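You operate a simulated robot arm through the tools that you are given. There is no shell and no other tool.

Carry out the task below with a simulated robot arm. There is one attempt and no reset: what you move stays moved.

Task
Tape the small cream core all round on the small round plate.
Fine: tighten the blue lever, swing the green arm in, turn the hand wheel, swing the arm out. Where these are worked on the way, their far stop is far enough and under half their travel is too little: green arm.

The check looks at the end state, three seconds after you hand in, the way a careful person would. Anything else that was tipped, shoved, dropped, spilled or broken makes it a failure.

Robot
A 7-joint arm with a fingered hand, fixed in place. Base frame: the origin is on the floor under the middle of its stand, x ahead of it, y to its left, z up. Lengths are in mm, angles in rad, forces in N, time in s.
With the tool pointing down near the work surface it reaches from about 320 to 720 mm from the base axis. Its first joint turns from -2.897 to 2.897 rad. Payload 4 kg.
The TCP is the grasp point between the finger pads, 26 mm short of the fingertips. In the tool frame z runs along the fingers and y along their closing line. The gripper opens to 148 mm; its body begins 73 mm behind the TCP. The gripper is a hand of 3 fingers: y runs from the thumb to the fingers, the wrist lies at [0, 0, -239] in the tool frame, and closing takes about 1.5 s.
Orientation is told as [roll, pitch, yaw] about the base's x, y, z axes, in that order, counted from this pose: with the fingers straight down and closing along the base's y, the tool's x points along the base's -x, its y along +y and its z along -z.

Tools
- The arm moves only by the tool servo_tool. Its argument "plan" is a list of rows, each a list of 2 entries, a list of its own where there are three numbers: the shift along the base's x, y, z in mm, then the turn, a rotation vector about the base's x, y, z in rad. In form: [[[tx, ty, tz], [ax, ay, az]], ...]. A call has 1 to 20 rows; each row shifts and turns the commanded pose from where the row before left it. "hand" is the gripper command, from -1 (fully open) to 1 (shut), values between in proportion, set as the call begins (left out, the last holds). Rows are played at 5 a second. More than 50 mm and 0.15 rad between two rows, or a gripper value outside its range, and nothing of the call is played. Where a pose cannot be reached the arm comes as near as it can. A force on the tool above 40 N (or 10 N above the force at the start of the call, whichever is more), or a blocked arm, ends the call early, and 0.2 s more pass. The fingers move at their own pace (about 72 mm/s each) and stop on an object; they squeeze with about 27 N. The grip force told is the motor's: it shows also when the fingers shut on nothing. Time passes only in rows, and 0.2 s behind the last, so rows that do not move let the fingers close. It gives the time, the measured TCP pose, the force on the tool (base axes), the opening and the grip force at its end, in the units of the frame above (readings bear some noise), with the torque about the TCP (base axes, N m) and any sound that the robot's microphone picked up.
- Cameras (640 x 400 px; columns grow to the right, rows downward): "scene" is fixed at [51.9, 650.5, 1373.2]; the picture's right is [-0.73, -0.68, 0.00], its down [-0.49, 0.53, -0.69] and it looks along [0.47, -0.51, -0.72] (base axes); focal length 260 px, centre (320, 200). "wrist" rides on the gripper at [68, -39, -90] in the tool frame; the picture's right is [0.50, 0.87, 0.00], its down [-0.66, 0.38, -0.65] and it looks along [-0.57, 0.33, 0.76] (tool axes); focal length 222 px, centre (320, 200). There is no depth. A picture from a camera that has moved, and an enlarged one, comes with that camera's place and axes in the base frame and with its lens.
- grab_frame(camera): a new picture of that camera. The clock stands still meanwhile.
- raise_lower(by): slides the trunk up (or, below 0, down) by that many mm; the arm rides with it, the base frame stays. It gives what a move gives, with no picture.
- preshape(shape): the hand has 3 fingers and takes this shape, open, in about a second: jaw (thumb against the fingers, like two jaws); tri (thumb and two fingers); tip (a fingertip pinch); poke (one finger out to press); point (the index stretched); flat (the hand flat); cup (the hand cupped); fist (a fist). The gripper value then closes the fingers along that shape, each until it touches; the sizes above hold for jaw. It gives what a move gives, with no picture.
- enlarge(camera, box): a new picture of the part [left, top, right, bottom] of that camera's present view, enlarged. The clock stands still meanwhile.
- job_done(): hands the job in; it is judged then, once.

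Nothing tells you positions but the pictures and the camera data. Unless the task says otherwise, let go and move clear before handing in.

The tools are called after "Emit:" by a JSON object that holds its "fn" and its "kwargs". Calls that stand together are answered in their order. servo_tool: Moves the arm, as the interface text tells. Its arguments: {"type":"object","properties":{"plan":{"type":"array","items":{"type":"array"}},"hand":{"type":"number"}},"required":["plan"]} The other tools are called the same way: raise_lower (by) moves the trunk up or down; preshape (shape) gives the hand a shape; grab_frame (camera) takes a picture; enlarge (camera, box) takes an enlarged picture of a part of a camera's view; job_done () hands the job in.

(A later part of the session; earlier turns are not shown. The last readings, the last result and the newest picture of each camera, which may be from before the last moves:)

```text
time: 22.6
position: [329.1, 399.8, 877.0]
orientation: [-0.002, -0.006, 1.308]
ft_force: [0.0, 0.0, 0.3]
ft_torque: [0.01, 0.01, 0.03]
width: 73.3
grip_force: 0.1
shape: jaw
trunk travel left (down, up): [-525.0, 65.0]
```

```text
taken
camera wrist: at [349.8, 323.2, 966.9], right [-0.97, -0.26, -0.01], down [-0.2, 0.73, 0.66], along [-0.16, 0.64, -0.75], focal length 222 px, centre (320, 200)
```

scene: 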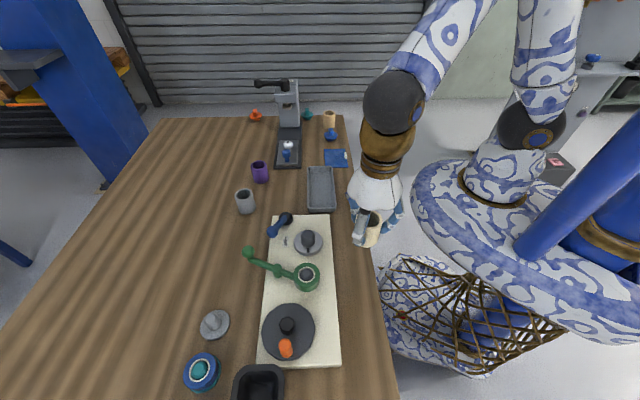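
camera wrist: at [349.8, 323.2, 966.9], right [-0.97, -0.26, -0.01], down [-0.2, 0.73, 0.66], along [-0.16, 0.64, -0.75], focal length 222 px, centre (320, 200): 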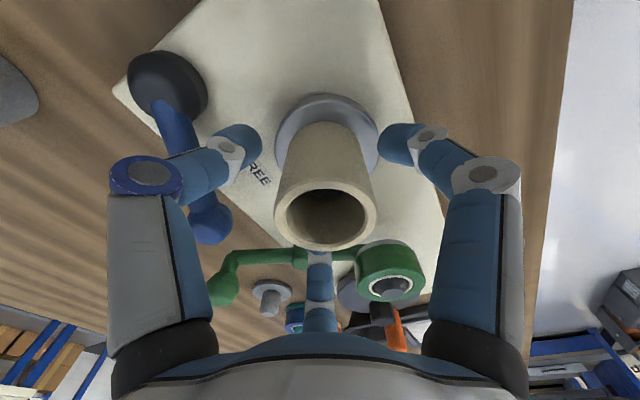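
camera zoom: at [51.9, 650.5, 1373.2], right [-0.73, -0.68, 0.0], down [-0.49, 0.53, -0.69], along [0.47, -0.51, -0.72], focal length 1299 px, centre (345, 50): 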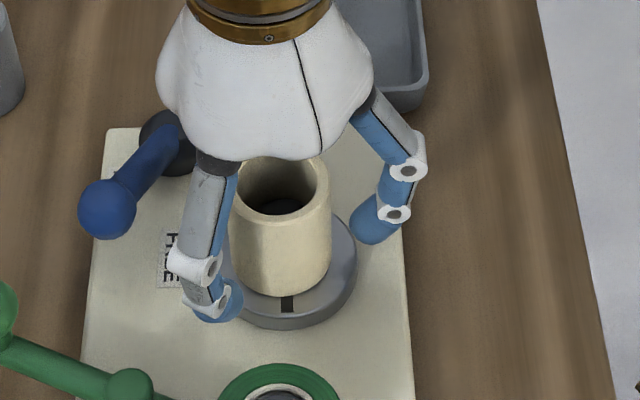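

Released with no remaining force. I'll lift straight up and inspect the seating.

Emit:
{"fn": "servo_tool", "kwargs": {"plan": [[[0, 0, 10], [0, 0, 0]], [[0, 0, 20], [0, 0, 0]], [[0, 0, 30], [0, 0, 0]], [[0, 0, 35], [0, 0, 0]], [[0, 0, 35], [0, 0, 0]]]}}

Emit:
{"fn": "enlarge", "kwargs": {"camera": "scene", "box": [275, 210, 345, 265]}}

Emit:
{"fn": "enlarge", "kwargs": {"camera": "wrist", "box": [250, 60, 390, 200]}}

```text
time: 23.8
position: [327.7, 399.9, 1008.5]
orientation: [-0.002, -0.008, 1.308]
ft_force: [-0.3, -0.2, 0.3]
ft_torque: [0.01, 0.01, 0.0]
width: 73.6
grip_force: 0.0
shape: jaw
trunk travel left (down, up): [-525.0, 65.0]
```

```text
7.27 times, centred on (310, 238) of scene
camera zoom: at [51.9, 650.5, 1373.2], right [-0.73, -0.68, 0.0], down [-0.49, 0.53, -0.69], along [0.47, -0.51, -0.72], focal length 1890 px, centre (393, -73)
```

zoom: 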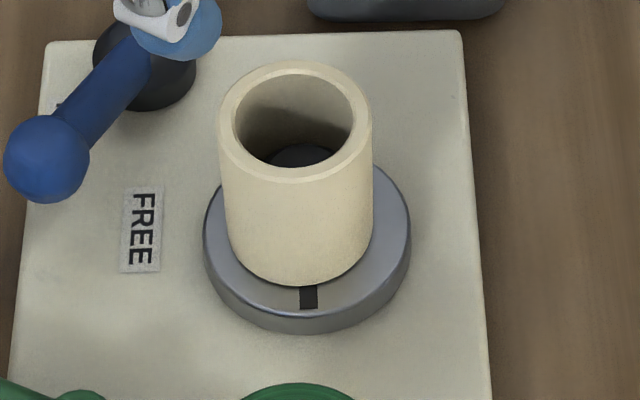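

```text
2.86 times, centred on (320, 130) of wrist
camera zoom: at [348.1, 323.4, 1098.7], right [-0.97, -0.26, -0.01], down [-0.2, 0.73, 0.66], along [-0.16, 0.64, -0.75], focal length 635 px, centre (320, 400)
```

zoom: 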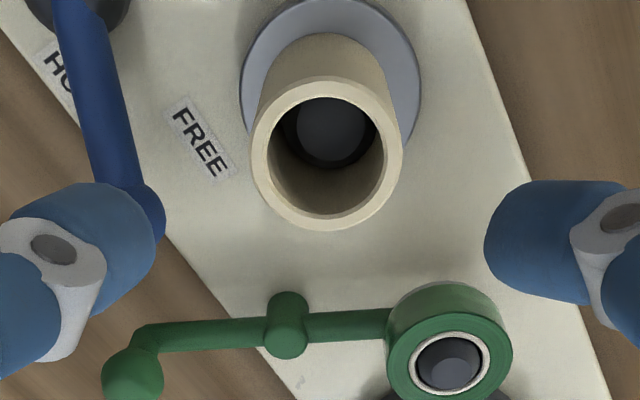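

The core stands upright on the plate around the peg. Next is the lever; I'll try the "poke" shape at this safe height to see where the single finger is.

Emit:
{"fn": "preshape", "kwargs": {"shape": "poke"}}

Emit:
{"fn": "grab_frame", "kwargs": {"camera": "wrist"}}

Emit:
{"fn": "enlarge", "kwargs": {"camera": "scene", "box": [240, 120, 400, 260]}}

```text
time: 24.7
position: [326.2, 400.5, 1009.4]
orientation: [-0.003, -0.006, 1.306]
ft_force: [0.3, 0.3, 0.3]
ft_torque: [0.02, 0.02, 0.01]
width: 0.1
grip_force: 0.0
shape: poke
trunk travel left (down, up): [-525.0, 65.0]
```

```text
taken
camera wrist: at [348.2, 323.5, 1098.0], right [-0.97, -0.26, -0.01], down [-0.2, 0.73, 0.66], along [-0.16, 0.64, -0.75], focal length 222 px, centre (320, 200)
```

wrist: 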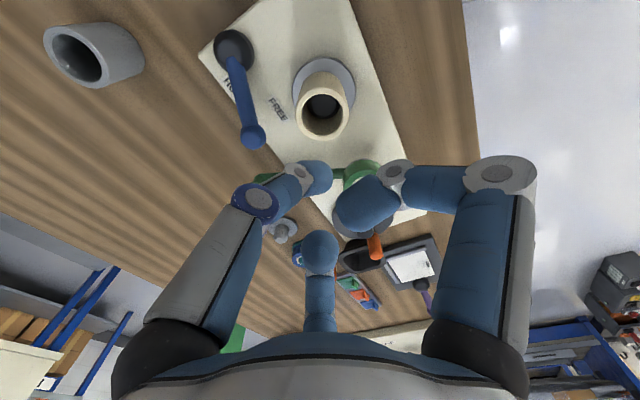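

```text
2.86 times, centred on (320, 190) of scene
camera zoom: at [51.9, 650.5, 1373.2], right [-0.73, -0.68, 0.0], down [-0.49, 0.53, -0.69], along [0.47, -0.51, -0.72], focal length 742 px, centre (320, 229)
```

zoom: 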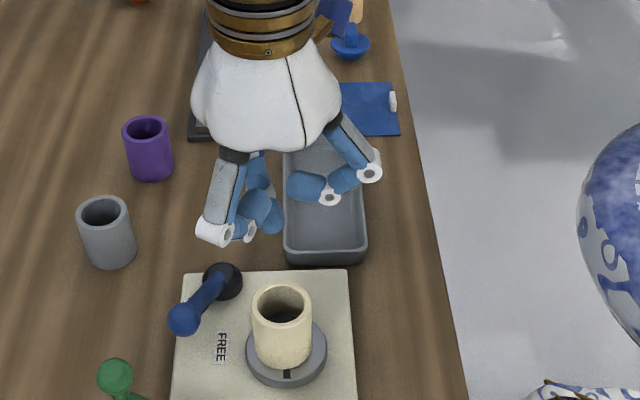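

The poke shape is bulky. I'll look at "point" and "fist" too before choosing.

Emit:
{"fn": "preshape", "kwargs": {"shape": "point"}}

Emit:
{"fn": "grab_frame", "kwargs": {"camera": "wrist"}}

Emit:
{"fn": "enlarge", "kwargs": {"camera": "scene", "box": [270, 110, 370, 220]}}

```text
time: 25.6
position: [327.7, 399.6, 1008.4]
orientation: [-0.002, -0.008, 1.307]
ft_force: [0.1, -0.6, 0.4]
ft_torque: [-0.01, -0.03, 0.0]
width: 141.9
grip_force: 0.1
shape: point
trunk travel left (down, up): [-525.0, 65.0]
```

```text
taken
camera wrist: at [348.2, 323.5, 1098.0], right [-0.97, -0.26, -0.01], down [-0.2, 0.73, 0.66], along [-0.16, 0.64, -0.75], focal length 222 px, centre (320, 200)
```

wrist: 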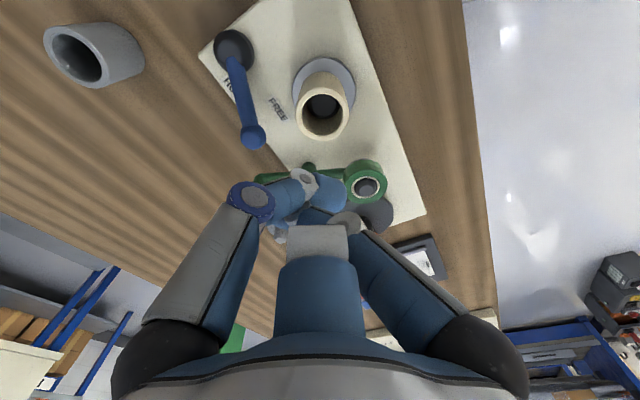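

```text
3.64 times, centred on (320, 165) of scene
camera zoom: at [51.9, 650.5, 1373.2], right [-0.73, -0.68, 0.0], down [-0.49, 0.53, -0.69], along [0.47, -0.51, -0.72], focal length 945 px, centre (320, 327)
```

zoom: 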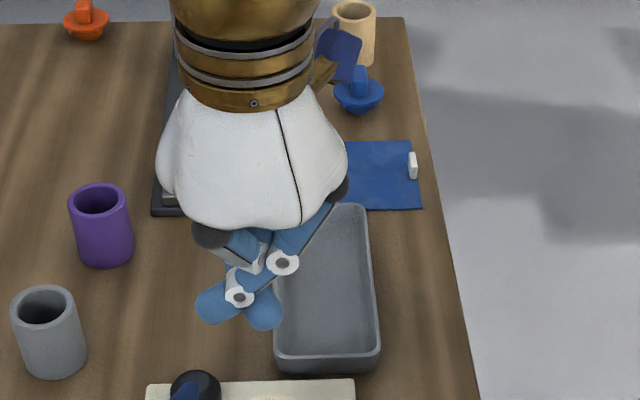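

Neither is a slim pusher. I'll check the jaw closed on itself, which should give a compact tip cluster at the TCP.

Emit:
{"fn": "preshape", "kwargs": {"shape": "jaw"}}

Emit:
{"fn": "servo_tool", "kwargs": {"plan": [[[0, 0, 0], [0, 0, 0]], [[0, 0, 0], [0, 0, 0]], [[0, 0, 0], [0, 0, 0]], [[0, 0, 0], [0, 0, 0]], [[0, 0, 0], [0, 0, 0]], [[0, 0, 0], [0, 0, 0]], [[0, 0, 0], [0, 0, 0]], [[0, 0, 0], [0, 0, 0]]], "hand": 1}}

Emit:
{"fn": "grab_frame", "kwargs": {"camera": "wrist"}}

Emit:
{"fn": "enlarge", "kwargs": {"camera": "scene", "box": [270, 110, 370, 220]}}

```text
time: 26.5
position: [327.4, 400.7, 1009.8]
orientation: [-0.002, -0.006, 1.306]
ft_force: [-0.3, -0.3, -0.3]
ft_torque: [-0.01, 0.02, -0.03]
width: 147.6
grip_force: 0.0
shape: jaw
trunk travel left (down, up): [-525.0, 65.0]
```

```text
time: 28.3
position: [328.3, 400.8, 1009.7]
orientation: [-0.004, -0.008, 1.308]
ft_force: [-0.1, -0.4, 0.4]
ft_torque: [0.0, 0.01, 0.04]
width: 0.2
grip_force: 27.0
shape: jaw
trunk travel left (down, up): [-525.0, 65.0]
```

```text
taken
camera wrist: at [348.2, 323.5, 1098.2], right [-0.97, -0.26, -0.01], down [-0.2, 0.73, 0.66], along [-0.16, 0.64, -0.75], focal length 222 px, centre (320, 200)
```

wrist: 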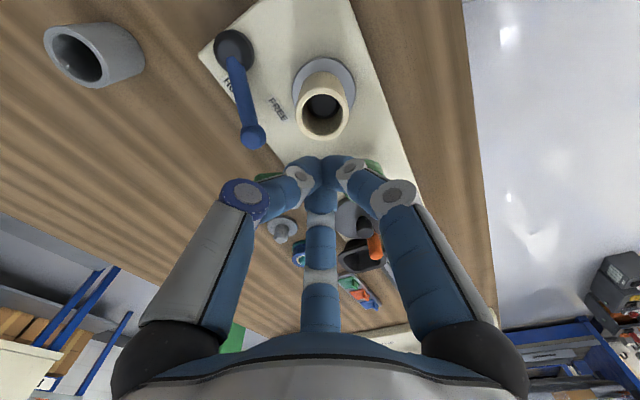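

```text
3.64 times, centred on (320, 165) of scene
camera zoom: at [51.9, 650.5, 1373.2], right [-0.73, -0.68, 0.0], down [-0.49, 0.53, -0.69], along [0.47, -0.51, -0.72], focal length 945 px, centre (320, 327)
```

zoom: 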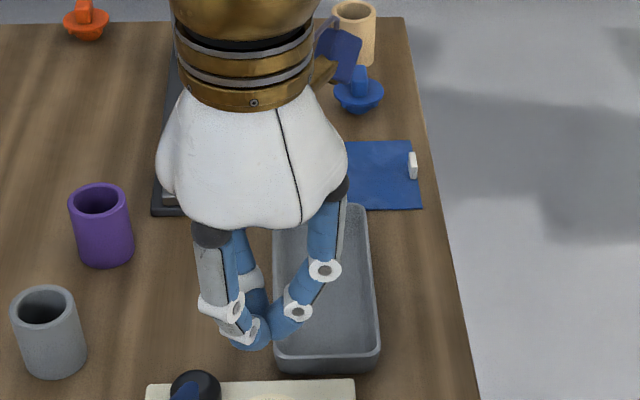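

The closed jaw gives a compact cluster about 40 mm wide. I'll come down beside the lever ball on its FREE side, between it and the roll, then check before pushing.

Emit:
{"fn": "servo_tool", "kwargs": {"plan": [[[15, 29.5, 0], [0, 0, 0]], [[15, 29.5, 0], [0, 0, 0]], [[0, 0, -35], [0, 0, 0]], [[0, 0, -35], [0, 0, 0]], [[0, 0, -30], [0, 0, 0]], [[0, 0, 0], [0, 0, 0]]]}}

Emit:
{"fn": "grab_frame", "kwargs": {"camera": "wrist"}}

Emit:
{"fn": "enlarge", "kwargs": {"camera": "scene", "box": [230, 170, 370, 290]}}

```text
time: 29.7
position: [356.5, 459.9, 907.8]
orientation: [-0.002, -0.008, 1.306]
ft_force: [0.4, 0.4, -0.2]
ft_torque: [-0.01, -0.01, -0.01]
width: 0.0
grip_force: 27.1
shape: jaw
trunk travel left (down, up): [-525.0, 65.0]
```

```text
taken
camera wrist: at [377.8, 384.0, 996.7], right [-0.97, -0.26, -0.01], down [-0.2, 0.73, 0.66], along [-0.16, 0.64, -0.75], focal length 222 px, centre (320, 200)
```

wrist: 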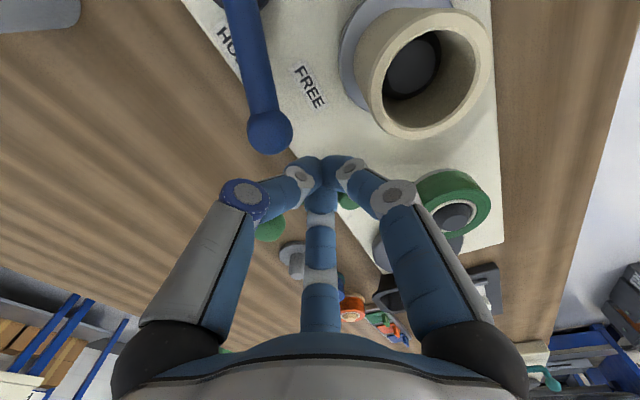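

```text
3.33 times, centred on (300, 230) of scene
camera zoom: at [51.9, 650.5, 1373.2], right [-0.73, -0.68, 0.0], down [-0.49, 0.53, -0.69], along [0.47, -0.51, -0.72], focal length 866 px, centre (387, 100)
```

zoom: 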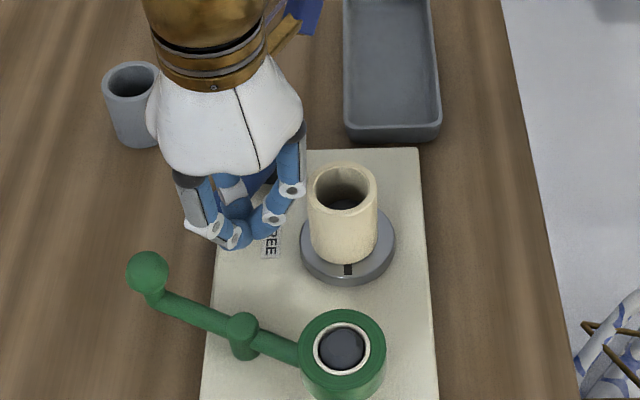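

I'm beside the ball with about 38 mm between centres. I'll shift slightly away, then lower so the tips sit at the ball's mid-height.

Emit:
{"fn": "servo_tool", "kwargs": {"plan": [[[-5, 1, 0], [0, 0, 0]], [[0, 0, -14], [0, 0, 0]], [[0, 0, -14], [0, 0, 0]], [[0, 0, 0], [0, 0, 0]]]}}

Emit:
{"fn": "grab_frame", "kwargs": {"camera": "wrist"}}

Emit:
{"fn": "enlarge", "kwargs": {"camera": "scene", "box": [230, 190, 350, 290]}}

```text
time: 30.7
position: [351.5, 460.5, 879.7]
orientation: [-0.004, -0.007, 1.307]
ft_force: [-0.1, -0.1, 0.1]
ft_torque: [0.01, -0.01, -0.02]
width: 0.0
grip_force: 27.2
shape: jaw
trunk travel left (down, up): [-525.0, 65.0]
```

```text
taken
camera wrist: at [372.7, 384.7, 969.4], right [-0.97, -0.26, -0.01], down [-0.2, 0.73, 0.66], along [-0.16, 0.64, -0.75], focal length 222 px, centre (320, 200)
```

wrist: 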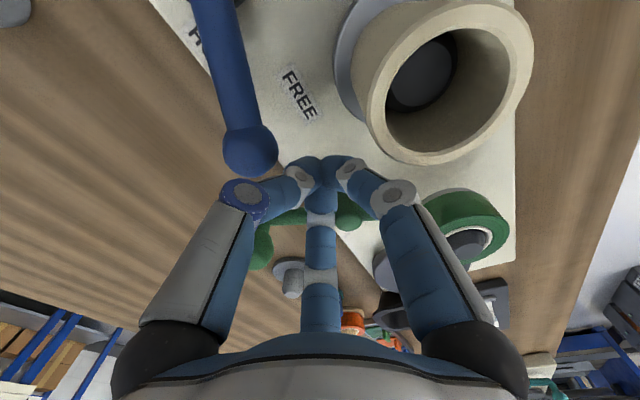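

```text
4.00 times, centred on (290, 240) of scene
camera zoom: at [51.9, 650.5, 1373.2], right [-0.73, -0.68, 0.0], down [-0.49, 0.53, -0.69], along [0.47, -0.51, -0.72], focal length 1039 px, centre (440, 40)
```

zoom: 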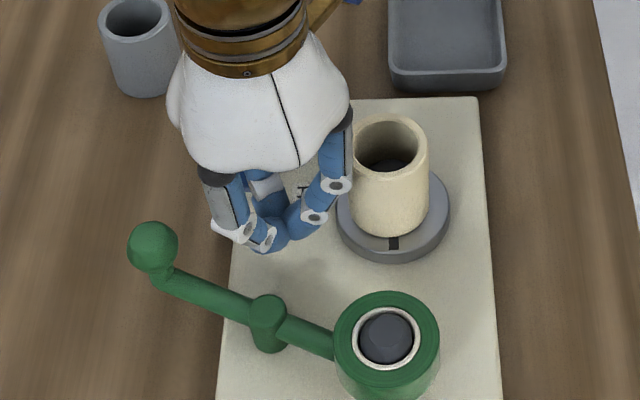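

The cluster is west of the lever ball with no contact. I'll now push toward +x slowly to start tightening, watching the force.

Emit:
{"fn": "servo_tool", "kwargs": {"plan": [[[5, -0.5, 0], [0, 0, 0]], [[5, -0.5, 0], [0, 0, 0]], [[5, -0.5, 0], [0, 0, 0]], [[5, -0.5, 0], [0, 0, 0]], [[5, 0, 0], [0, 0, 0]]]}}

Emit:
{"fn": "grab_frame", "kwargs": {"camera": "wrist"}}

Emit:
{"fn": "enlarge", "kwargs": {"camera": "scene", "box": [230, 190, 350, 290]}}

```text
time: 31.9
position: [378.0, 458.6, 879.8]
orientation: [-0.002, -0.009, 1.307]
ft_force: [-0.7, 0.7, 1.2]
ft_torque: [0.01, -0.03, 0.02]
width: 0.0
grip_force: 27.5
shape: jaw
trunk travel left (down, up): [-525.0, 65.0]
```

```text
taken
camera wrist: at [398.9, 381.8, 969.8], right [-0.97, -0.26, -0.01], down [-0.2, 0.73, 0.66], along [-0.16, 0.64, -0.75], focal length 222 px, centre (320, 200)
```

wrist: 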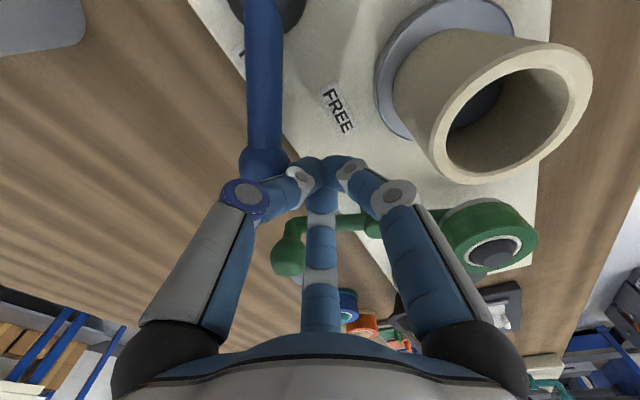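

```text
4.00 times, centred on (290, 240) of scene
camera zoom: at [51.9, 650.5, 1373.2], right [-0.73, -0.68, 0.0], down [-0.49, 0.53, -0.69], along [0.47, -0.51, -0.72], focal length 1039 px, centre (440, 40)
```

zoom: 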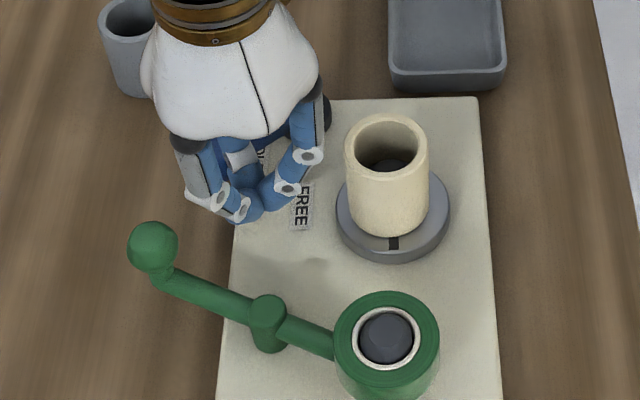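

The lever is following (now about 100°) with little force. I'll keep pushing along its arc.

Emit:
{"fn": "servo_tool", "kwargs": {"plan": [[[5, 0.5, 0], [0, 0, 0]], [[5, 1, 0], [0, 0, 0]], [[5, 1.5, 0], [0, 0, 0]], [[5, 1.5, 0], [0, 0, 0]], [[5, 1, 0], [0, 0, 0]], [[5, 1, 0], [0, 0, 0]], [[5, 0.5, 0], [0, 0, 0]]]}}

Emit:
{"fn": "grab_frame", "kwargs": {"camera": "wrist"}}

Emit:
{"fn": "enlarge", "kwargs": {"camera": "scene", "box": [230, 190, 350, 290]}}

```text
time: 33.5
position: [413.1, 465.2, 882.2]
orientation: [-0.003, -0.009, 1.306]
ft_force: [-0.2, 0.2, 1.2]
ft_torque: [-0.02, -0.01, 0.04]
width: 0.1
grip_force: 26.7
shape: jaw
trunk travel left (down, up): [-525.0, 65.0]
```

```text
taken
camera wrist: at [434.5, 388.7, 970.3], right [-0.97, -0.26, -0.01], down [-0.2, 0.73, 0.66], along [-0.16, 0.64, -0.75], focal length 222 px, centre (320, 200)
```

wrist: 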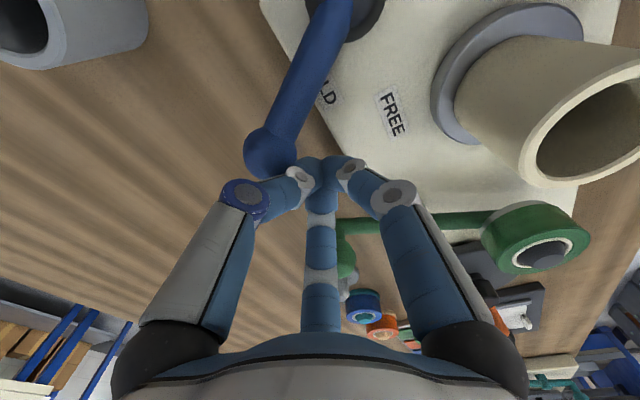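

```text
4.00 times, centred on (290, 240) of scene
camera zoom: at [51.9, 650.5, 1373.2], right [-0.73, -0.68, 0.0], down [-0.49, 0.53, -0.69], along [0.47, -0.51, -0.72], focal length 1039 px, centre (440, 40)
```

zoom: 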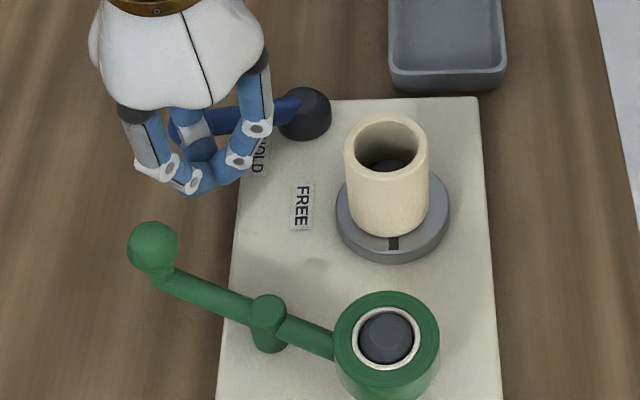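

The lever is at about 74° and past HOLD's label direction but no stop yet. I'll keep pushing along the arc.

Emit:
{"fn": "servo_tool", "kwargs": {"plan": [[[5, 0.5, 0], [0, 0, 0]], [[5, 0, 0], [0, 0, 0]], [[5, -0.5, 0], [0, 0, 0]], [[5, -1, 0], [0, 0, 0]], [[5, -1, 0], [0, 0, 0]], [[5, -1.5, 0], [0, 0, 0]]]}}

Emit:
{"fn": "grab_frame", "kwargs": {"camera": "wrist"}}

Emit:
{"fn": "enlarge", "kwargs": {"camera": "scene", "box": [220, 170, 350, 280]}}

```text
time: 34.9
position: [442.0, 461.8, 880.1]
orientation: [-0.004, -0.008, 1.307]
ft_force: [-2.7, 1.8, 3.5]
ft_torque: [0.01, -0.02, 0.04]
width: 0.0
grip_force: 27.0
shape: jaw
trunk travel left (down, up): [-525.0, 65.0]
```

```text
taken
camera wrist: at [463.4, 385.2, 969.8], right [-0.97, -0.26, -0.01], down [-0.2, 0.73, 0.66], along [-0.16, 0.64, -0.75], focal length 222 px, centre (320, 200)
```

wrist: 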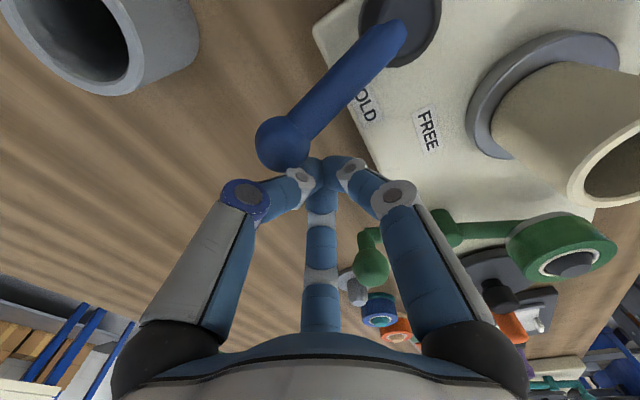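

```text
3.64 times, centred on (285, 225) of scene
camera zoom: at [51.9, 650.5, 1373.2], right [-0.73, -0.68, 0.0], down [-0.49, 0.53, -0.69], along [0.47, -0.51, -0.72], focal length 945 px, centre (447, 109)
```

zoom: 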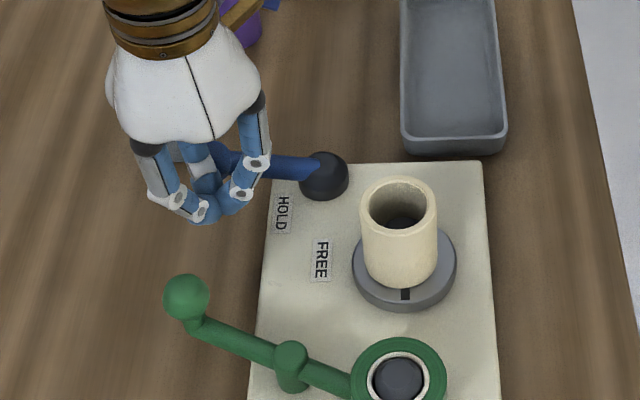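

The lever is at about 55° with the force starting to rise. I'll continue in small steps until it stops.

Emit:
{"fn": "servo_tool", "kwargs": {"plan": [[[5, -1.2, 0], [0, 0, 0]], [[5, -1.2, 0], [0, 0, 0]], [[5, -1.2, 0], [0, 0, 0]], [[4.4, -2.2, 0], [0, 0, 0]], [[4.4, -2.2, 0], [0, 0, 0]]]}}

Emit:
{"fn": "grab_frame", "kwargs": {"camera": "wrist"}}

Emit:
{"fn": "enlarge", "kwargs": {"camera": "scene", "box": [220, 170, 350, 280]}}

```text
time: 36.1
position: [464.8, 457.4, 881.0]
orientation: [-0.002, -0.01, 1.311]
ft_force: [-11.6, 19.0, 2.6]
ft_torque: [0.21, 0.14, 0.12]
width: 0.0
grip_force: 26.5
shape: jaw
trunk travel left (down, up): [-525.0, 65.0]
```

```text
taken
camera wrist: at [485.0, 380.7, 969.5], right [-0.97, -0.26, -0.01], down [-0.2, 0.72, 0.66], along [-0.17, 0.64, -0.75], focal length 222 px, centre (320, 200)
```

wrist: 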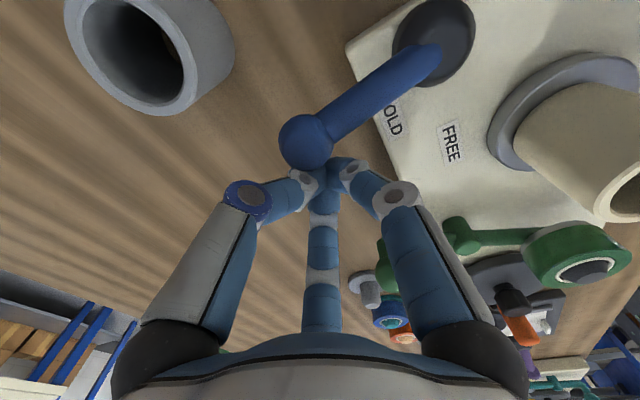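

```text
3.64 times, centred on (285, 225) of scene
camera zoom: at [51.9, 650.5, 1373.2], right [-0.73, -0.68, 0.0], down [-0.49, 0.53, -0.69], along [0.47, -0.51, -0.72], focal length 945 px, centre (447, 109)
```

zoom: 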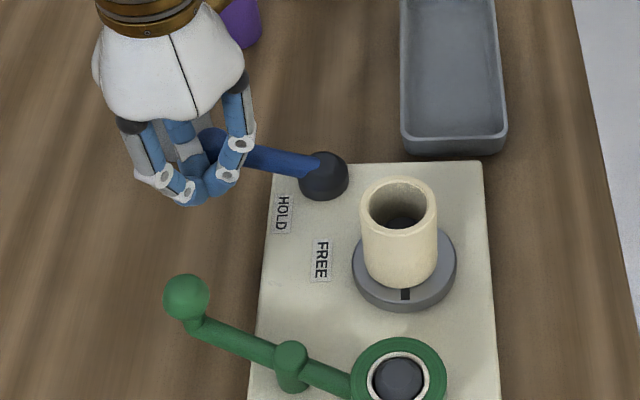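

Force rose to about 22 N with the lever near 45°, which looks like the stop. I'll push a little further tangentially to confirm.

Emit:
{"fn": "servo_tool", "kwargs": {"plan": [[[2.2, -2.2, 0], [0, 0, 0]], [[2.2, -2.2, 0], [0, 0, 0]], [[2.2, -2.2, 0], [0, 0, 0]], [[2.2, -2.2, 0], [0, 0, 0]]]}}

Emit:
{"fn": "grab_frame", "kwargs": {"camera": "wrist"}}

```text
time: 36.6
position: [465.9, 456.9, 881.6]
orientation: [0.003, -0.021, 1.31]
ft_force: [-9.2, 24.9, 2.9]
ft_torque: [0.25, 0.14, 0.14]
width: 0.0
grip_force: 27.1
shape: jaw
trunk travel left (down, up): [-525.0, 65.0]
stopped in row 2: the force on the tool passed its limit at 43 N (the readings are from after the stop); the commanded pose is now the measured one
```

```text
taken
camera wrist: at [488.0, 379.4, 969.0], right [-0.97, -0.26, -0.01], down [-0.2, 0.72, 0.67], along [-0.17, 0.65, -0.74], focal length 222 px, centre (320, 200)
```

wrist: 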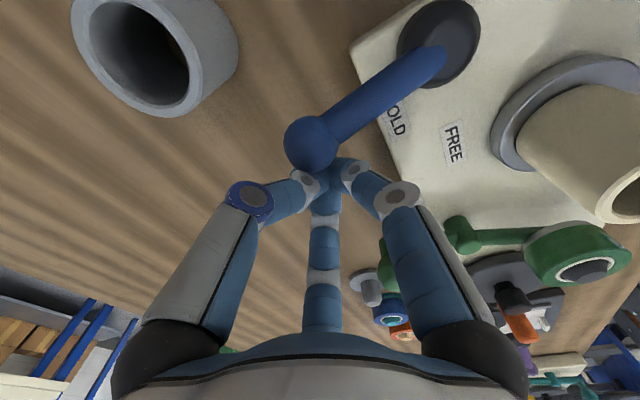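

The lever is against its hard stop (43 N). I'll back off and lift clear.

Emit:
{"fn": "servo_tool", "kwargs": {"plan": [[[-4, 6, 0], [0, 0, 0]], [[-5, 7, 0], [0, 0, 0]], [[0, 0, 30], [0, 0, 0]], [[0, 0, 40], [0, 0, 0]], [[0, 0, 40], [0, 0, 0]], [[0, 0, 0], [0, 0, 0]]]}}

Emit:
{"fn": "grab_frame", "kwargs": {"camera": "wrist"}}

Emit:
{"fn": "enlarge", "kwargs": {"camera": "scene", "box": [220, 190, 360, 380]}}

```text
time: 38.0
position: [460.9, 466.1, 993.4]
orientation: [0.001, -0.014, 1.31]
ft_force: [0.2, 0.4, -0.1]
ft_torque: [0.0, 0.02, 0.0]
width: 0.4
grip_force: 27.0
shape: jaw
trunk travel left (down, up): [-525.0, 65.0]
```

```text
taken
camera wrist: at [481.4, 389.4, 1081.7], right [-0.97, -0.26, -0.01], down [-0.2, 0.72, 0.66], along [-0.17, 0.64, -0.75], focal length 222 px, centre (320, 200)
```

wrist: 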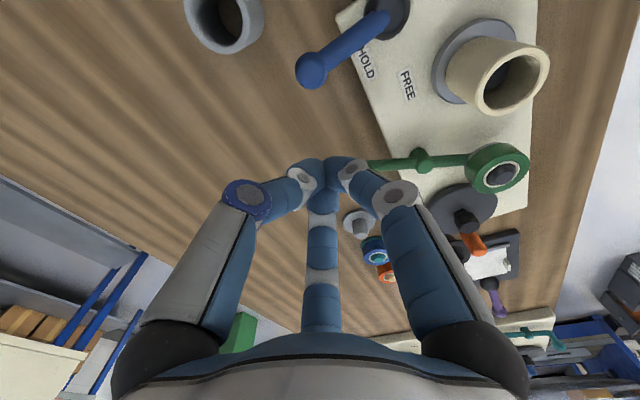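

```text
2.11 times, centred on (290, 285) of scene
camera zoom: at [51.9, 650.5, 1373.2], right [-0.73, -0.68, 0.0], down [-0.49, 0.53, -0.69], along [0.47, -0.51, -0.72], focal length 547 px, centre (383, 21)
```

zoom: 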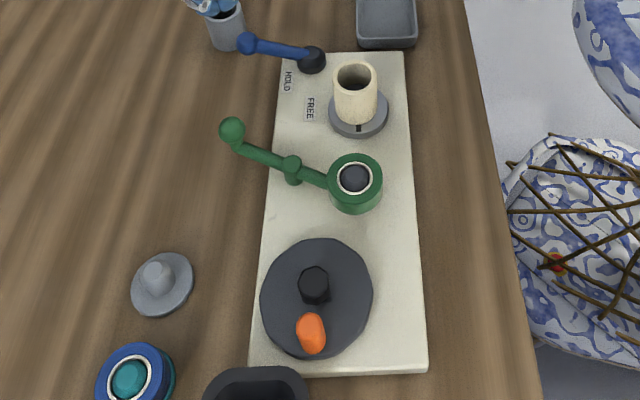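

The lever rests at HOLD. Next the green arm: its handle ball is near (385, 525, 875), pivot near (248, 477), so I'll come down on its +y side to push it in toward the core.

Emit:
{"fn": "servo_tool", "kwargs": {"plan": [[[-29.5, 33, 0], [0, 0, 0]], [[-29.5, 33, 0], [0, 0, 0]], [[-29.5, 33, 0], [0, 0, 0]], [[0, 0, -35], [0, 0, 0]], [[0, 0, -35], [0, 0, 0]], [[0, 0, 0], [0, 0, 0]]]}}

Emit:
{"fn": "grab_frame", "kwargs": {"camera": "wrist"}}

Emit:
{"fn": "enlarge", "kwargs": {"camera": "scene", "box": [190, 190, 350, 320]}}

```text
time: 39.4
position: [373.3, 565.0, 920.0]
orientation: [0.003, -0.014, 1.308]
ft_force: [-0.2, -0.4, -0.4]
ft_torque: [0.01, -0.01, 0.0]
width: 0.0
grip_force: 27.0
shape: jaw
trunk travel left (down, up): [-525.0, 65.0]
```

```text
taken
camera wrist: at [393.1, 488.3, 1008.2], right [-0.97, -0.26, -0.01], down [-0.2, 0.72, 0.66], along [-0.17, 0.64, -0.75], focal length 222 px, centre (320, 200)
```

wrist: 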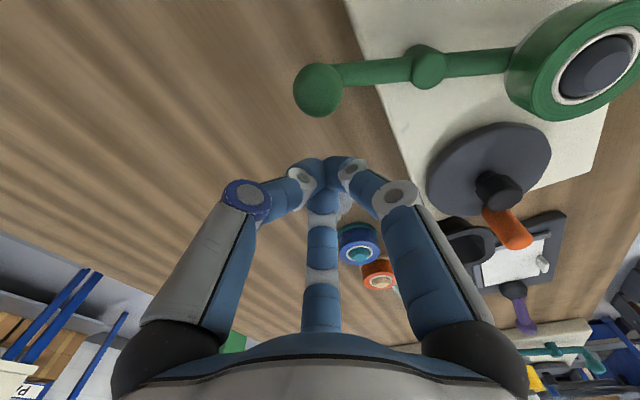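

```text
3.08 times, centred on (270, 255) of scene
camera zoom: at [51.9, 650.5, 1373.2], right [-0.73, -0.68, 0.0], down [-0.49, 0.53, -0.69], along [0.47, -0.51, -0.72], focal length 800 px, centre (474, 31)
```

zoom: 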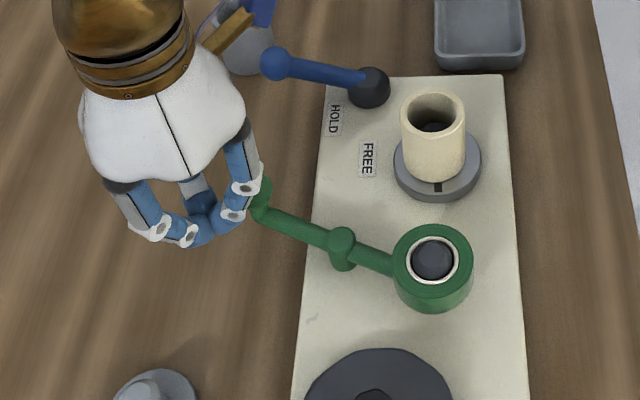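

The handle ball reads (385, 524, 875) and I'm about 43 mm on its +y side. I'll lower to its height.

Emit:
{"fn": "servo_tool", "kwargs": {"plan": [[[0, 0, -18], [0, 0, 0]], [[0, 0, -18], [0, 0, 0]], [[0, 0, 0], [0, 0, 0]]]}}

Emit:
{"fn": "grab_frame", "kwargs": {"camera": "wrist"}}

```text
time: 40.2
position: [374.6, 566.1, 884.4]
orientation: [0.001, -0.016, 1.307]
ft_force: [0.1, -0.2, 0.2]
ft_torque: [0.01, -0.02, 0.02]
width: 0.0
grip_force: 26.7
shape: jaw
trunk travel left (down, up): [-525.0, 65.0]
```

```text
taken
camera wrist: at [395.5, 488.4, 973.0], right [-0.97, -0.26, -0.01], down [-0.2, 0.72, 0.66], along [-0.17, 0.64, -0.75], focal length 222 px, centre (320, 200)
```

wrist: 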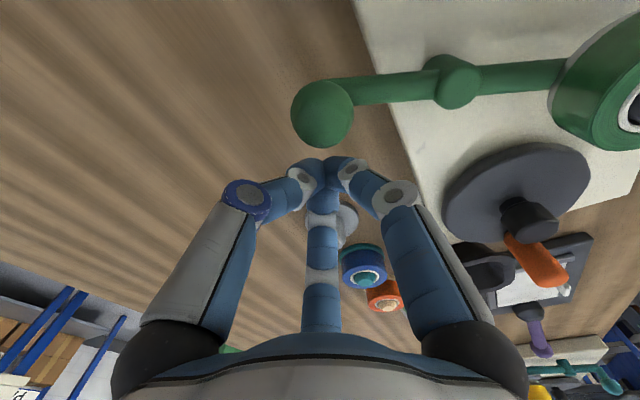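

Beside the handle ball now, no contact. I'll push it along its arc toward the core.

Emit:
{"fn": "servo_tool", "kwargs": {"plan": [[[1.5, -5, 0], [0, 0, 0]], [[1.5, -5, 0], [0, 0, 0]], [[2.5, -6, 0], [0, 0, 0]], [[2.5, -6, 0], [0, 0, 0]], [[2.5, -6, 0], [0, 0, 0]], [[2.5, -6, 0], [0, 0, 0]], [[2, -6, 0], [0, 0, 0]], [[2, -6, 0], [0, 0, 0]]]}}

Emit:
{"fn": "grab_frame", "kwargs": {"camera": "wrist"}}

Emit:
{"fn": "enlarge", "kwargs": {"camera": "scene", "box": [210, 190, 350, 320]}}

```text
time: 41.4
position: [378.4, 547.9, 885.0]
orientation: [0.009, -0.032, 1.313]
ft_force: [-4.4, 28.4, -4.3]
ft_torque: [0.31, 0.09, 0.16]
width: 0.1
grip_force: 26.9
shape: jaw
trunk travel left (down, up): [-525.0, 65.0]
stopped in row 5: the force on the tool passed its limit at 44 N (the readings are from after the stop); the commanded pose is now the measured one
```

```text
taken
camera wrist: at [400.5, 468.1, 972.4], right [-0.97, -0.26, -0.01], down [-0.2, 0.71, 0.68], along [-0.17, 0.66, -0.74], focal length 222 px, centre (320, 200)
```

wrist: 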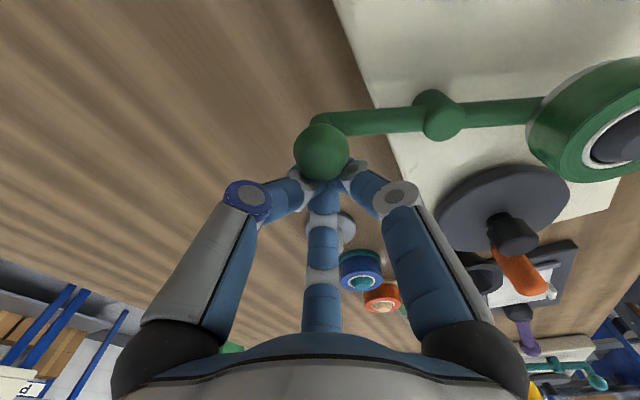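

```text
3.08 times, centred on (280, 255) of scene
camera zoom: at [51.9, 650.5, 1373.2], right [-0.73, -0.68, 0.0], down [-0.49, 0.53, -0.69], along [0.47, -0.51, -0.72], focal length 800 px, centre (443, 31)
```

zoom: 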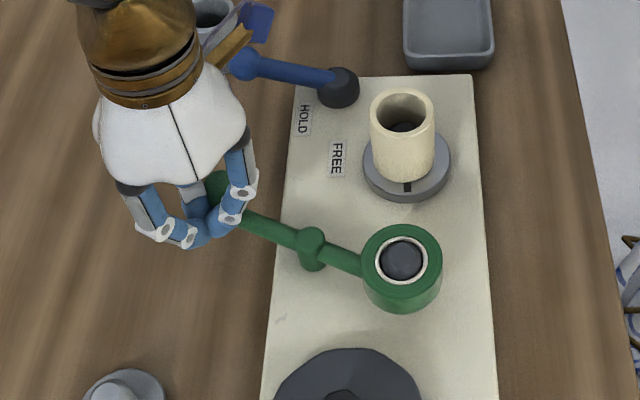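

The ball didn't move, and I now see the middle post is the real pivot: the tape roll is on one end and the handle on the other. So the handle must go +y to bring the roll to the core; I'll back off and re-approach from its −y side.

Emit:
{"fn": "servo_tool", "kwargs": {"plan": [[[-2, 8, 0], [0, 0, 0]], [[0, 5, 0], [0, 0, 0]], [[0, 0, 35], [0, 0, 0]], [[0, 0, 35], [0, 0, 0]], [[0, 0, 0], [0, 0, 0]]]}}

Emit:
{"fn": "enlarge", "kwargs": {"camera": "scene", "box": [220, 190, 350, 320]}}

Emit:
{"fn": "enlarge", "kwargs": {"camera": "wrist", "box": [280, 0, 640, 180]}}

```text
time: 42.6
position: [380.7, 557.1, 956.0]
orientation: [0.005, -0.026, 1.308]
ft_force: [0.3, -0.4, -0.9]
ft_torque: [0.02, 0.02, 0.01]
width: 0.0
grip_force: 26.9
shape: jaw
trunk travel left (down, up): [-525.0, 65.0]
```

```text
3.08 times, centred on (285, 255) of scene
camera zoom: at [51.9, 650.5, 1373.2], right [-0.73, -0.68, 0.0], down [-0.49, 0.53, -0.69], along [0.47, -0.51, -0.72], focal length 800 px, centre (428, 31)
```

zoom: 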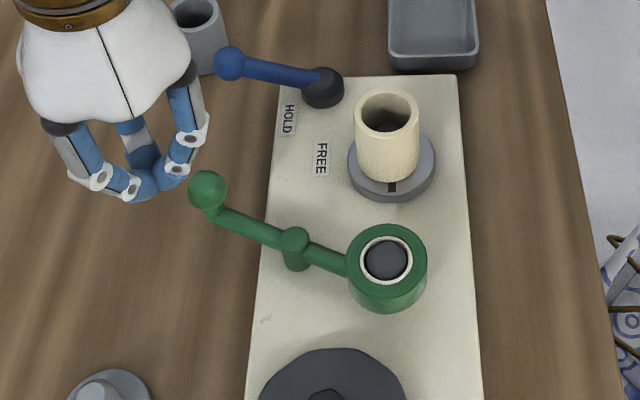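

```text
1.78 times, centred on (460, 90) of wrist
camera zoom: at [401.9, 478.9, 1042.8], right [-0.97, -0.26, -0.01], down [-0.2, 0.71, 0.67], along [-0.17, 0.65, -0.74], focal length 395 px, centre (71, 396)
```

zoom: 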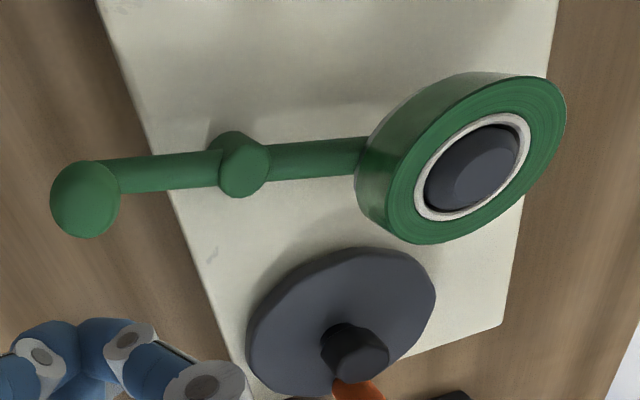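

The arm is unchanged and clearly pivots on the middle post near (324, 499). I'll move over to the handle ball's −y side and lower there.

Emit:
{"fn": "servo_tool", "kwargs": {"plan": [[[10, -37, 0], [0, 0, 0]], [[10, -37, 0], [0, 0, 0]], [[0, 0, -30], [0, 0, 0]], [[0, 0, -25], [0, 0, 0]], [[0, 0, -17], [0, 0, 0]], [[0, 0, 0], [0, 0, 0]]]}}

Emit:
{"fn": "grab_frame", "kwargs": {"camera": "wrist"}}

Emit:
{"fn": "enlarge", "kwargs": {"camera": "scene", "box": [220, 190, 350, 320]}}

```text
time: 44.0
position: [398.0, 482.2, 883.8]
orientation: [0.006, -0.026, 1.308]
ft_force: [-0.5, 0.0, -0.1]
ft_torque: [0.0, -0.01, -0.01]
width: 0.0
grip_force: 27.2
shape: jaw
trunk travel left (down, up): [-525.0, 65.0]
```

```text
taken
camera wrist: at [419.9, 404.3, 970.9], right [-0.97, -0.26, -0.01], down [-0.2, 0.71, 0.67], along [-0.17, 0.65, -0.74], focal length 222 px, centre (320, 200)
```

wrist: 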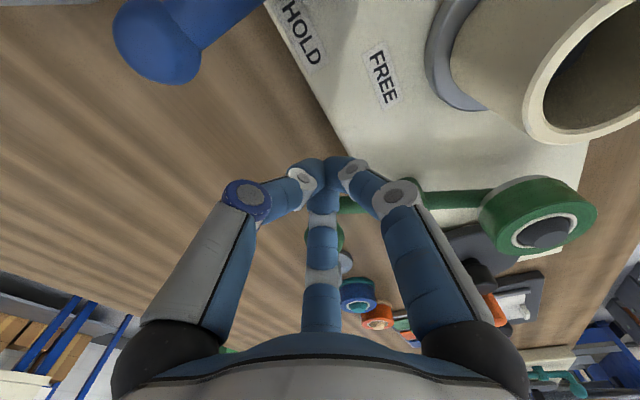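

```text
3.08 times, centred on (285, 255) of scene
camera zoom: at [51.9, 650.5, 1373.2], right [-0.73, -0.68, 0.0], down [-0.49, 0.53, -0.69], along [0.47, -0.51, -0.72], focal length 800 px, centre (428, 31)
```

zoom: 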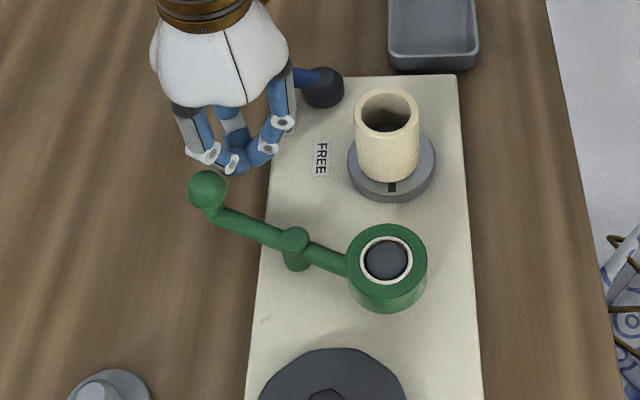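

I'm on the −y side of the ball with no contact. Now I'll push it toward +y along its arc, gently.

Emit:
{"fn": "servo_tool", "kwargs": {"plan": [[[0, 5, 0], [0, 0, 0]], [[0, 5, 0], [0, 0, 0]], [[0, 5, 0], [0, 0, 0]], [[0, 5, 0], [0, 0, 0]], [[-1, 5, 0], [0, 0, 0]], [[-1, 5, 0], [0, 0, 0]]]}}

Emit:
{"fn": "grab_frame", "kwargs": {"camera": "wrist"}}

Emit:
{"fn": "enlarge", "kwargs": {"camera": "scene", "box": [220, 190, 350, 320]}}

```text
time: 45.4
position: [396.4, 511.4, 883.0]
orientation: [0.004, -0.026, 1.31]
ft_force: [0.2, -0.7, 0.6]
ft_torque: [0.02, -0.02, -0.04]
width: 0.0
grip_force: 27.0
shape: jaw
trunk travel left (down, up): [-525.0, 65.0]
```

```text
taken
camera wrist: at [418.2, 433.5, 971.3], right [-0.97, -0.26, -0.01], down [-0.2, 0.71, 0.67], along [-0.17, 0.65, -0.74], focal length 222 px, centre (320, 200)
```

wrist: 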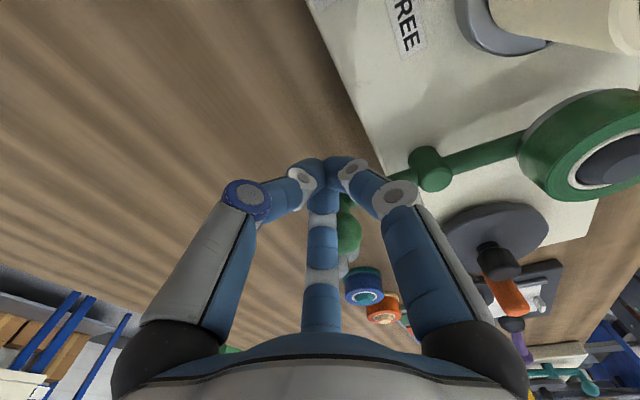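

```text
3.08 times, centred on (285, 255) of scene
camera zoom: at [51.9, 650.5, 1373.2], right [-0.73, -0.68, 0.0], down [-0.49, 0.53, -0.69], along [0.47, -0.51, -0.72], focal length 800 px, centre (428, 31)
```

zoom: 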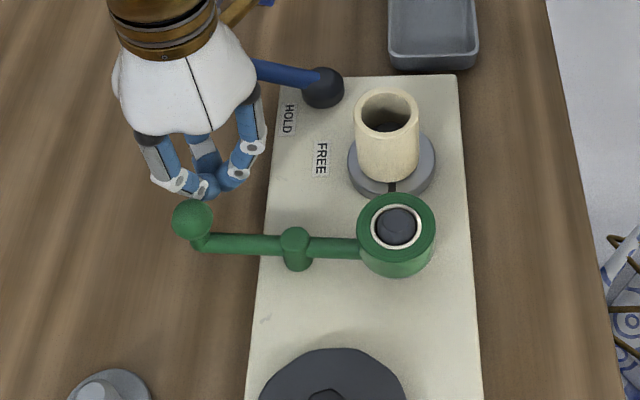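

The arm is swinging in easily and the roll is moving toward the core. I'll continue along the arc.

Emit:
{"fn": "servo_tool", "kwargs": {"plan": [[[-1.5, 5, 0], [0, 0, 0]], [[-1.8, 5, 0], [0, 0, 0]], [[-2, 5, 0], [0, 0, 0]], [[-2.3, 4.7, 0], [0, 0, 0]], [[-2.6, 4.5, 0], [0, 0, 0]]]}}

Emit:
{"fn": "enlarge", "kwargs": {"camera": "scene", "box": [220, 190, 350, 320]}}

```text
time: 46.6
position: [385.9, 535.4, 885.0]
orientation: [0.007, -0.028, 1.309]
ft_force: [0.1, 0.1, 0.4]
ft_torque: [-0.02, 0.0, 0.01]
width: 0.1
grip_force: 27.3
shape: jaw
trunk travel left (down, up): [-525.0, 65.0]
```

```text
3.08 times, centred on (285, 255) of scene
camera zoom: at [51.9, 650.5, 1373.2], right [-0.73, -0.68, 0.0], down [-0.49, 0.53, -0.69], along [0.47, -0.51, -0.72], focal length 800 px, centre (428, 31)
```

zoom: 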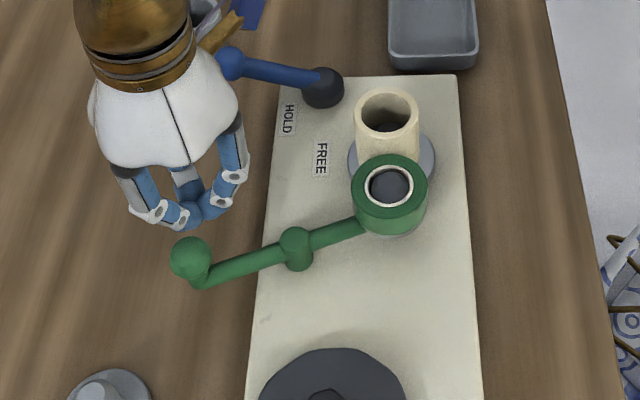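

The roll is near the core now. I'll continue slowly until it meets its stop.

Emit:
{"fn": "servo_tool", "kwargs": {"plan": [[[-2.6, 3.8, 0], [0, 0, 0]], [[-2.8, 3.6, 0], [0, 0, 0]], [[-2.8, 3.4, 0], [0, 0, 0]], [[-3, 3.2, 0], [0, 0, 0]]]}}

Emit:
{"fn": "enlarge", "kwargs": {"camera": "scene", "box": [220, 190, 350, 320]}}

Emit:
{"fn": "grab_frame", "kwargs": {"camera": "wrist"}}

```text
time: 47.6
position: [377.3, 547.5, 883.9]
orientation: [0.004, -0.026, 1.309]
ft_force: [0.8, -0.2, -0.6]
ft_torque: [0.02, 0.01, -0.03]
width: 0.0
grip_force: 26.8
shape: jaw
trunk travel left (down, up): [-525.0, 65.0]
```

```text
3.08 times, centred on (285, 255) of scene
camera zoom: at [51.9, 650.5, 1373.2], right [-0.73, -0.68, 0.0], down [-0.49, 0.53, -0.69], along [0.47, -0.51, -0.72], focal length 800 px, centre (428, 31)
```

zoom: 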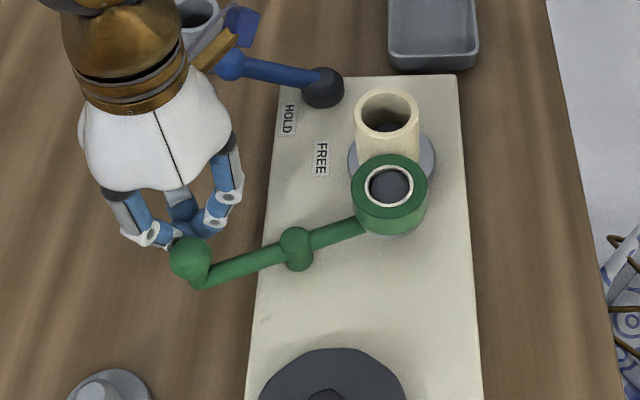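

```text
taken
camera wrist: at [397.6, 469.7, 971.6], right [-0.97, -0.26, -0.01], down [-0.2, 0.71, 0.67], along [-0.17, 0.65, -0.74], focal length 222 px, centre (320, 200)
```

wrist: 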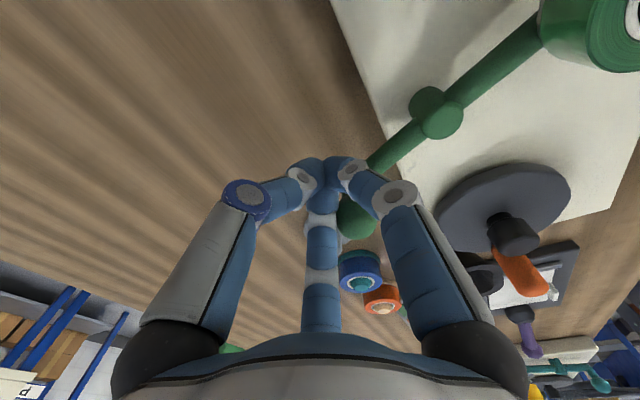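

The arm already rests at about 68° with the roll touching the core (roll centre about 53 mm from the core axis). I'll press the handle lightly to confirm it's at the stop.

Emit:
{"fn": "servo_tool", "kwargs": {"plan": [[[-2, 1.2, 0], [0, 0, 0]], [[-2, 1.2, 0], [0, 0, 0]], [[-2, 1.2, 0], [0, 0, 0]]]}}

Emit:
{"fn": "enlarge", "kwargs": {"camera": "scene", "box": [270, 200, 360, 275]}}

```text
time: 48.4
position: [371.2, 551.7, 883.4]
orientation: [0.005, -0.027, 1.309]
ft_force: [11.0, -4.4, 0.9]
ft_torque: [-0.03, -0.04, -0.1]
width: 0.0
grip_force: 27.6
shape: jaw
trunk travel left (down, up): [-525.0, 65.0]
```

```text
5.33 times, centred on (315, 238) of scene
camera zoom: at [51.9, 650.5, 1373.2], right [-0.73, -0.68, 0.0], down [-0.49, 0.53, -0.69], along [0.47, -0.51, -0.72], focal length 1386 px, centre (347, 0)
```

zoom: 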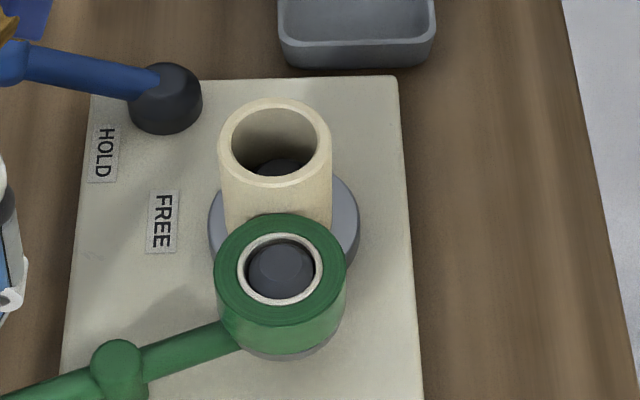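

The handle presses back (about 12 N), so the arm is at its inner stop with the roll on the core. I'll back off, lift, and go look at the hand wheel.

Emit:
{"fn": "servo_tool", "kwargs": {"plan": [[[5, -2, 0], [0, 0, 0]], [[6, -3, 0], [0, 0, 0]], [[0, 0, 35], [0, 0, 0]], [[0, 0, 40], [0, 0, 0]], [[0, 0, 40], [0, 0, 0]], [[-40, -8, 0], [0, 0, 0]], [[-40, -8, 0], [0, 0, 0]], [[-40, -8, 0], [0, 0, 0]], [[-35, -8, 0], [0, 0, 0]], [[0, 0, 0], [0, 0, 0]]]}}

Emit:
{"fn": "grab_frame", "kwargs": {"camera": "wrist"}}

Emit:
{"fn": "grab_frame", "kwargs": {"camera": "scene"}}

```text
time: 50.6
position: [222.0, 515.8, 998.5]
orientation: [0.005, -0.024, 1.309]
ft_force: [0.2, -1.0, 0.2]
ft_torque: [0.01, 0.01, -0.02]
width: 0.2
grip_force: 26.5
shape: jaw
trunk travel left (down, up): [-525.0, 65.0]
```

```text
taken
camera wrist: at [243.3, 438.2, 1085.3], right [-0.97, -0.26, -0.01], down [-0.2, 0.71, 0.67], along [-0.17, 0.65, -0.74], focal length 222 px, centre (320, 200)
```

wrist: 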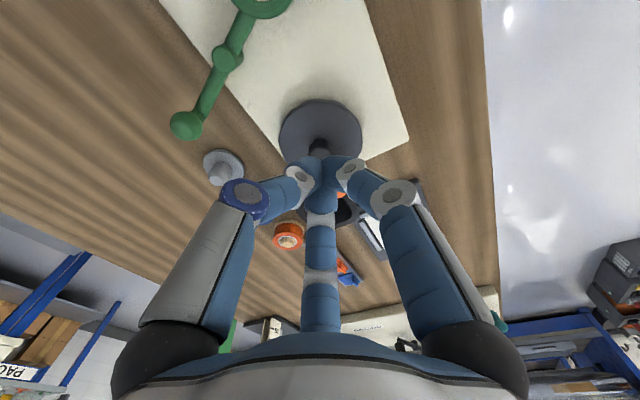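

```text
taken
```

scene: 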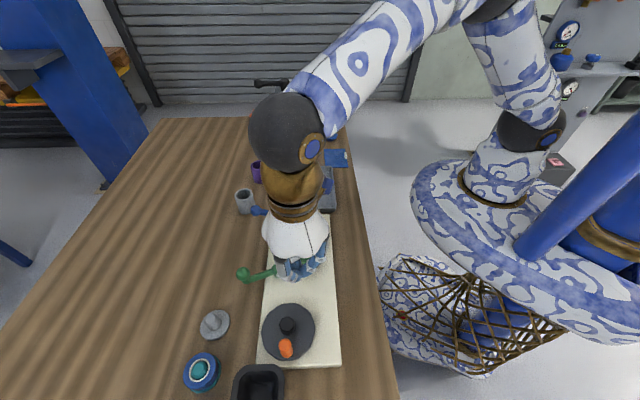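

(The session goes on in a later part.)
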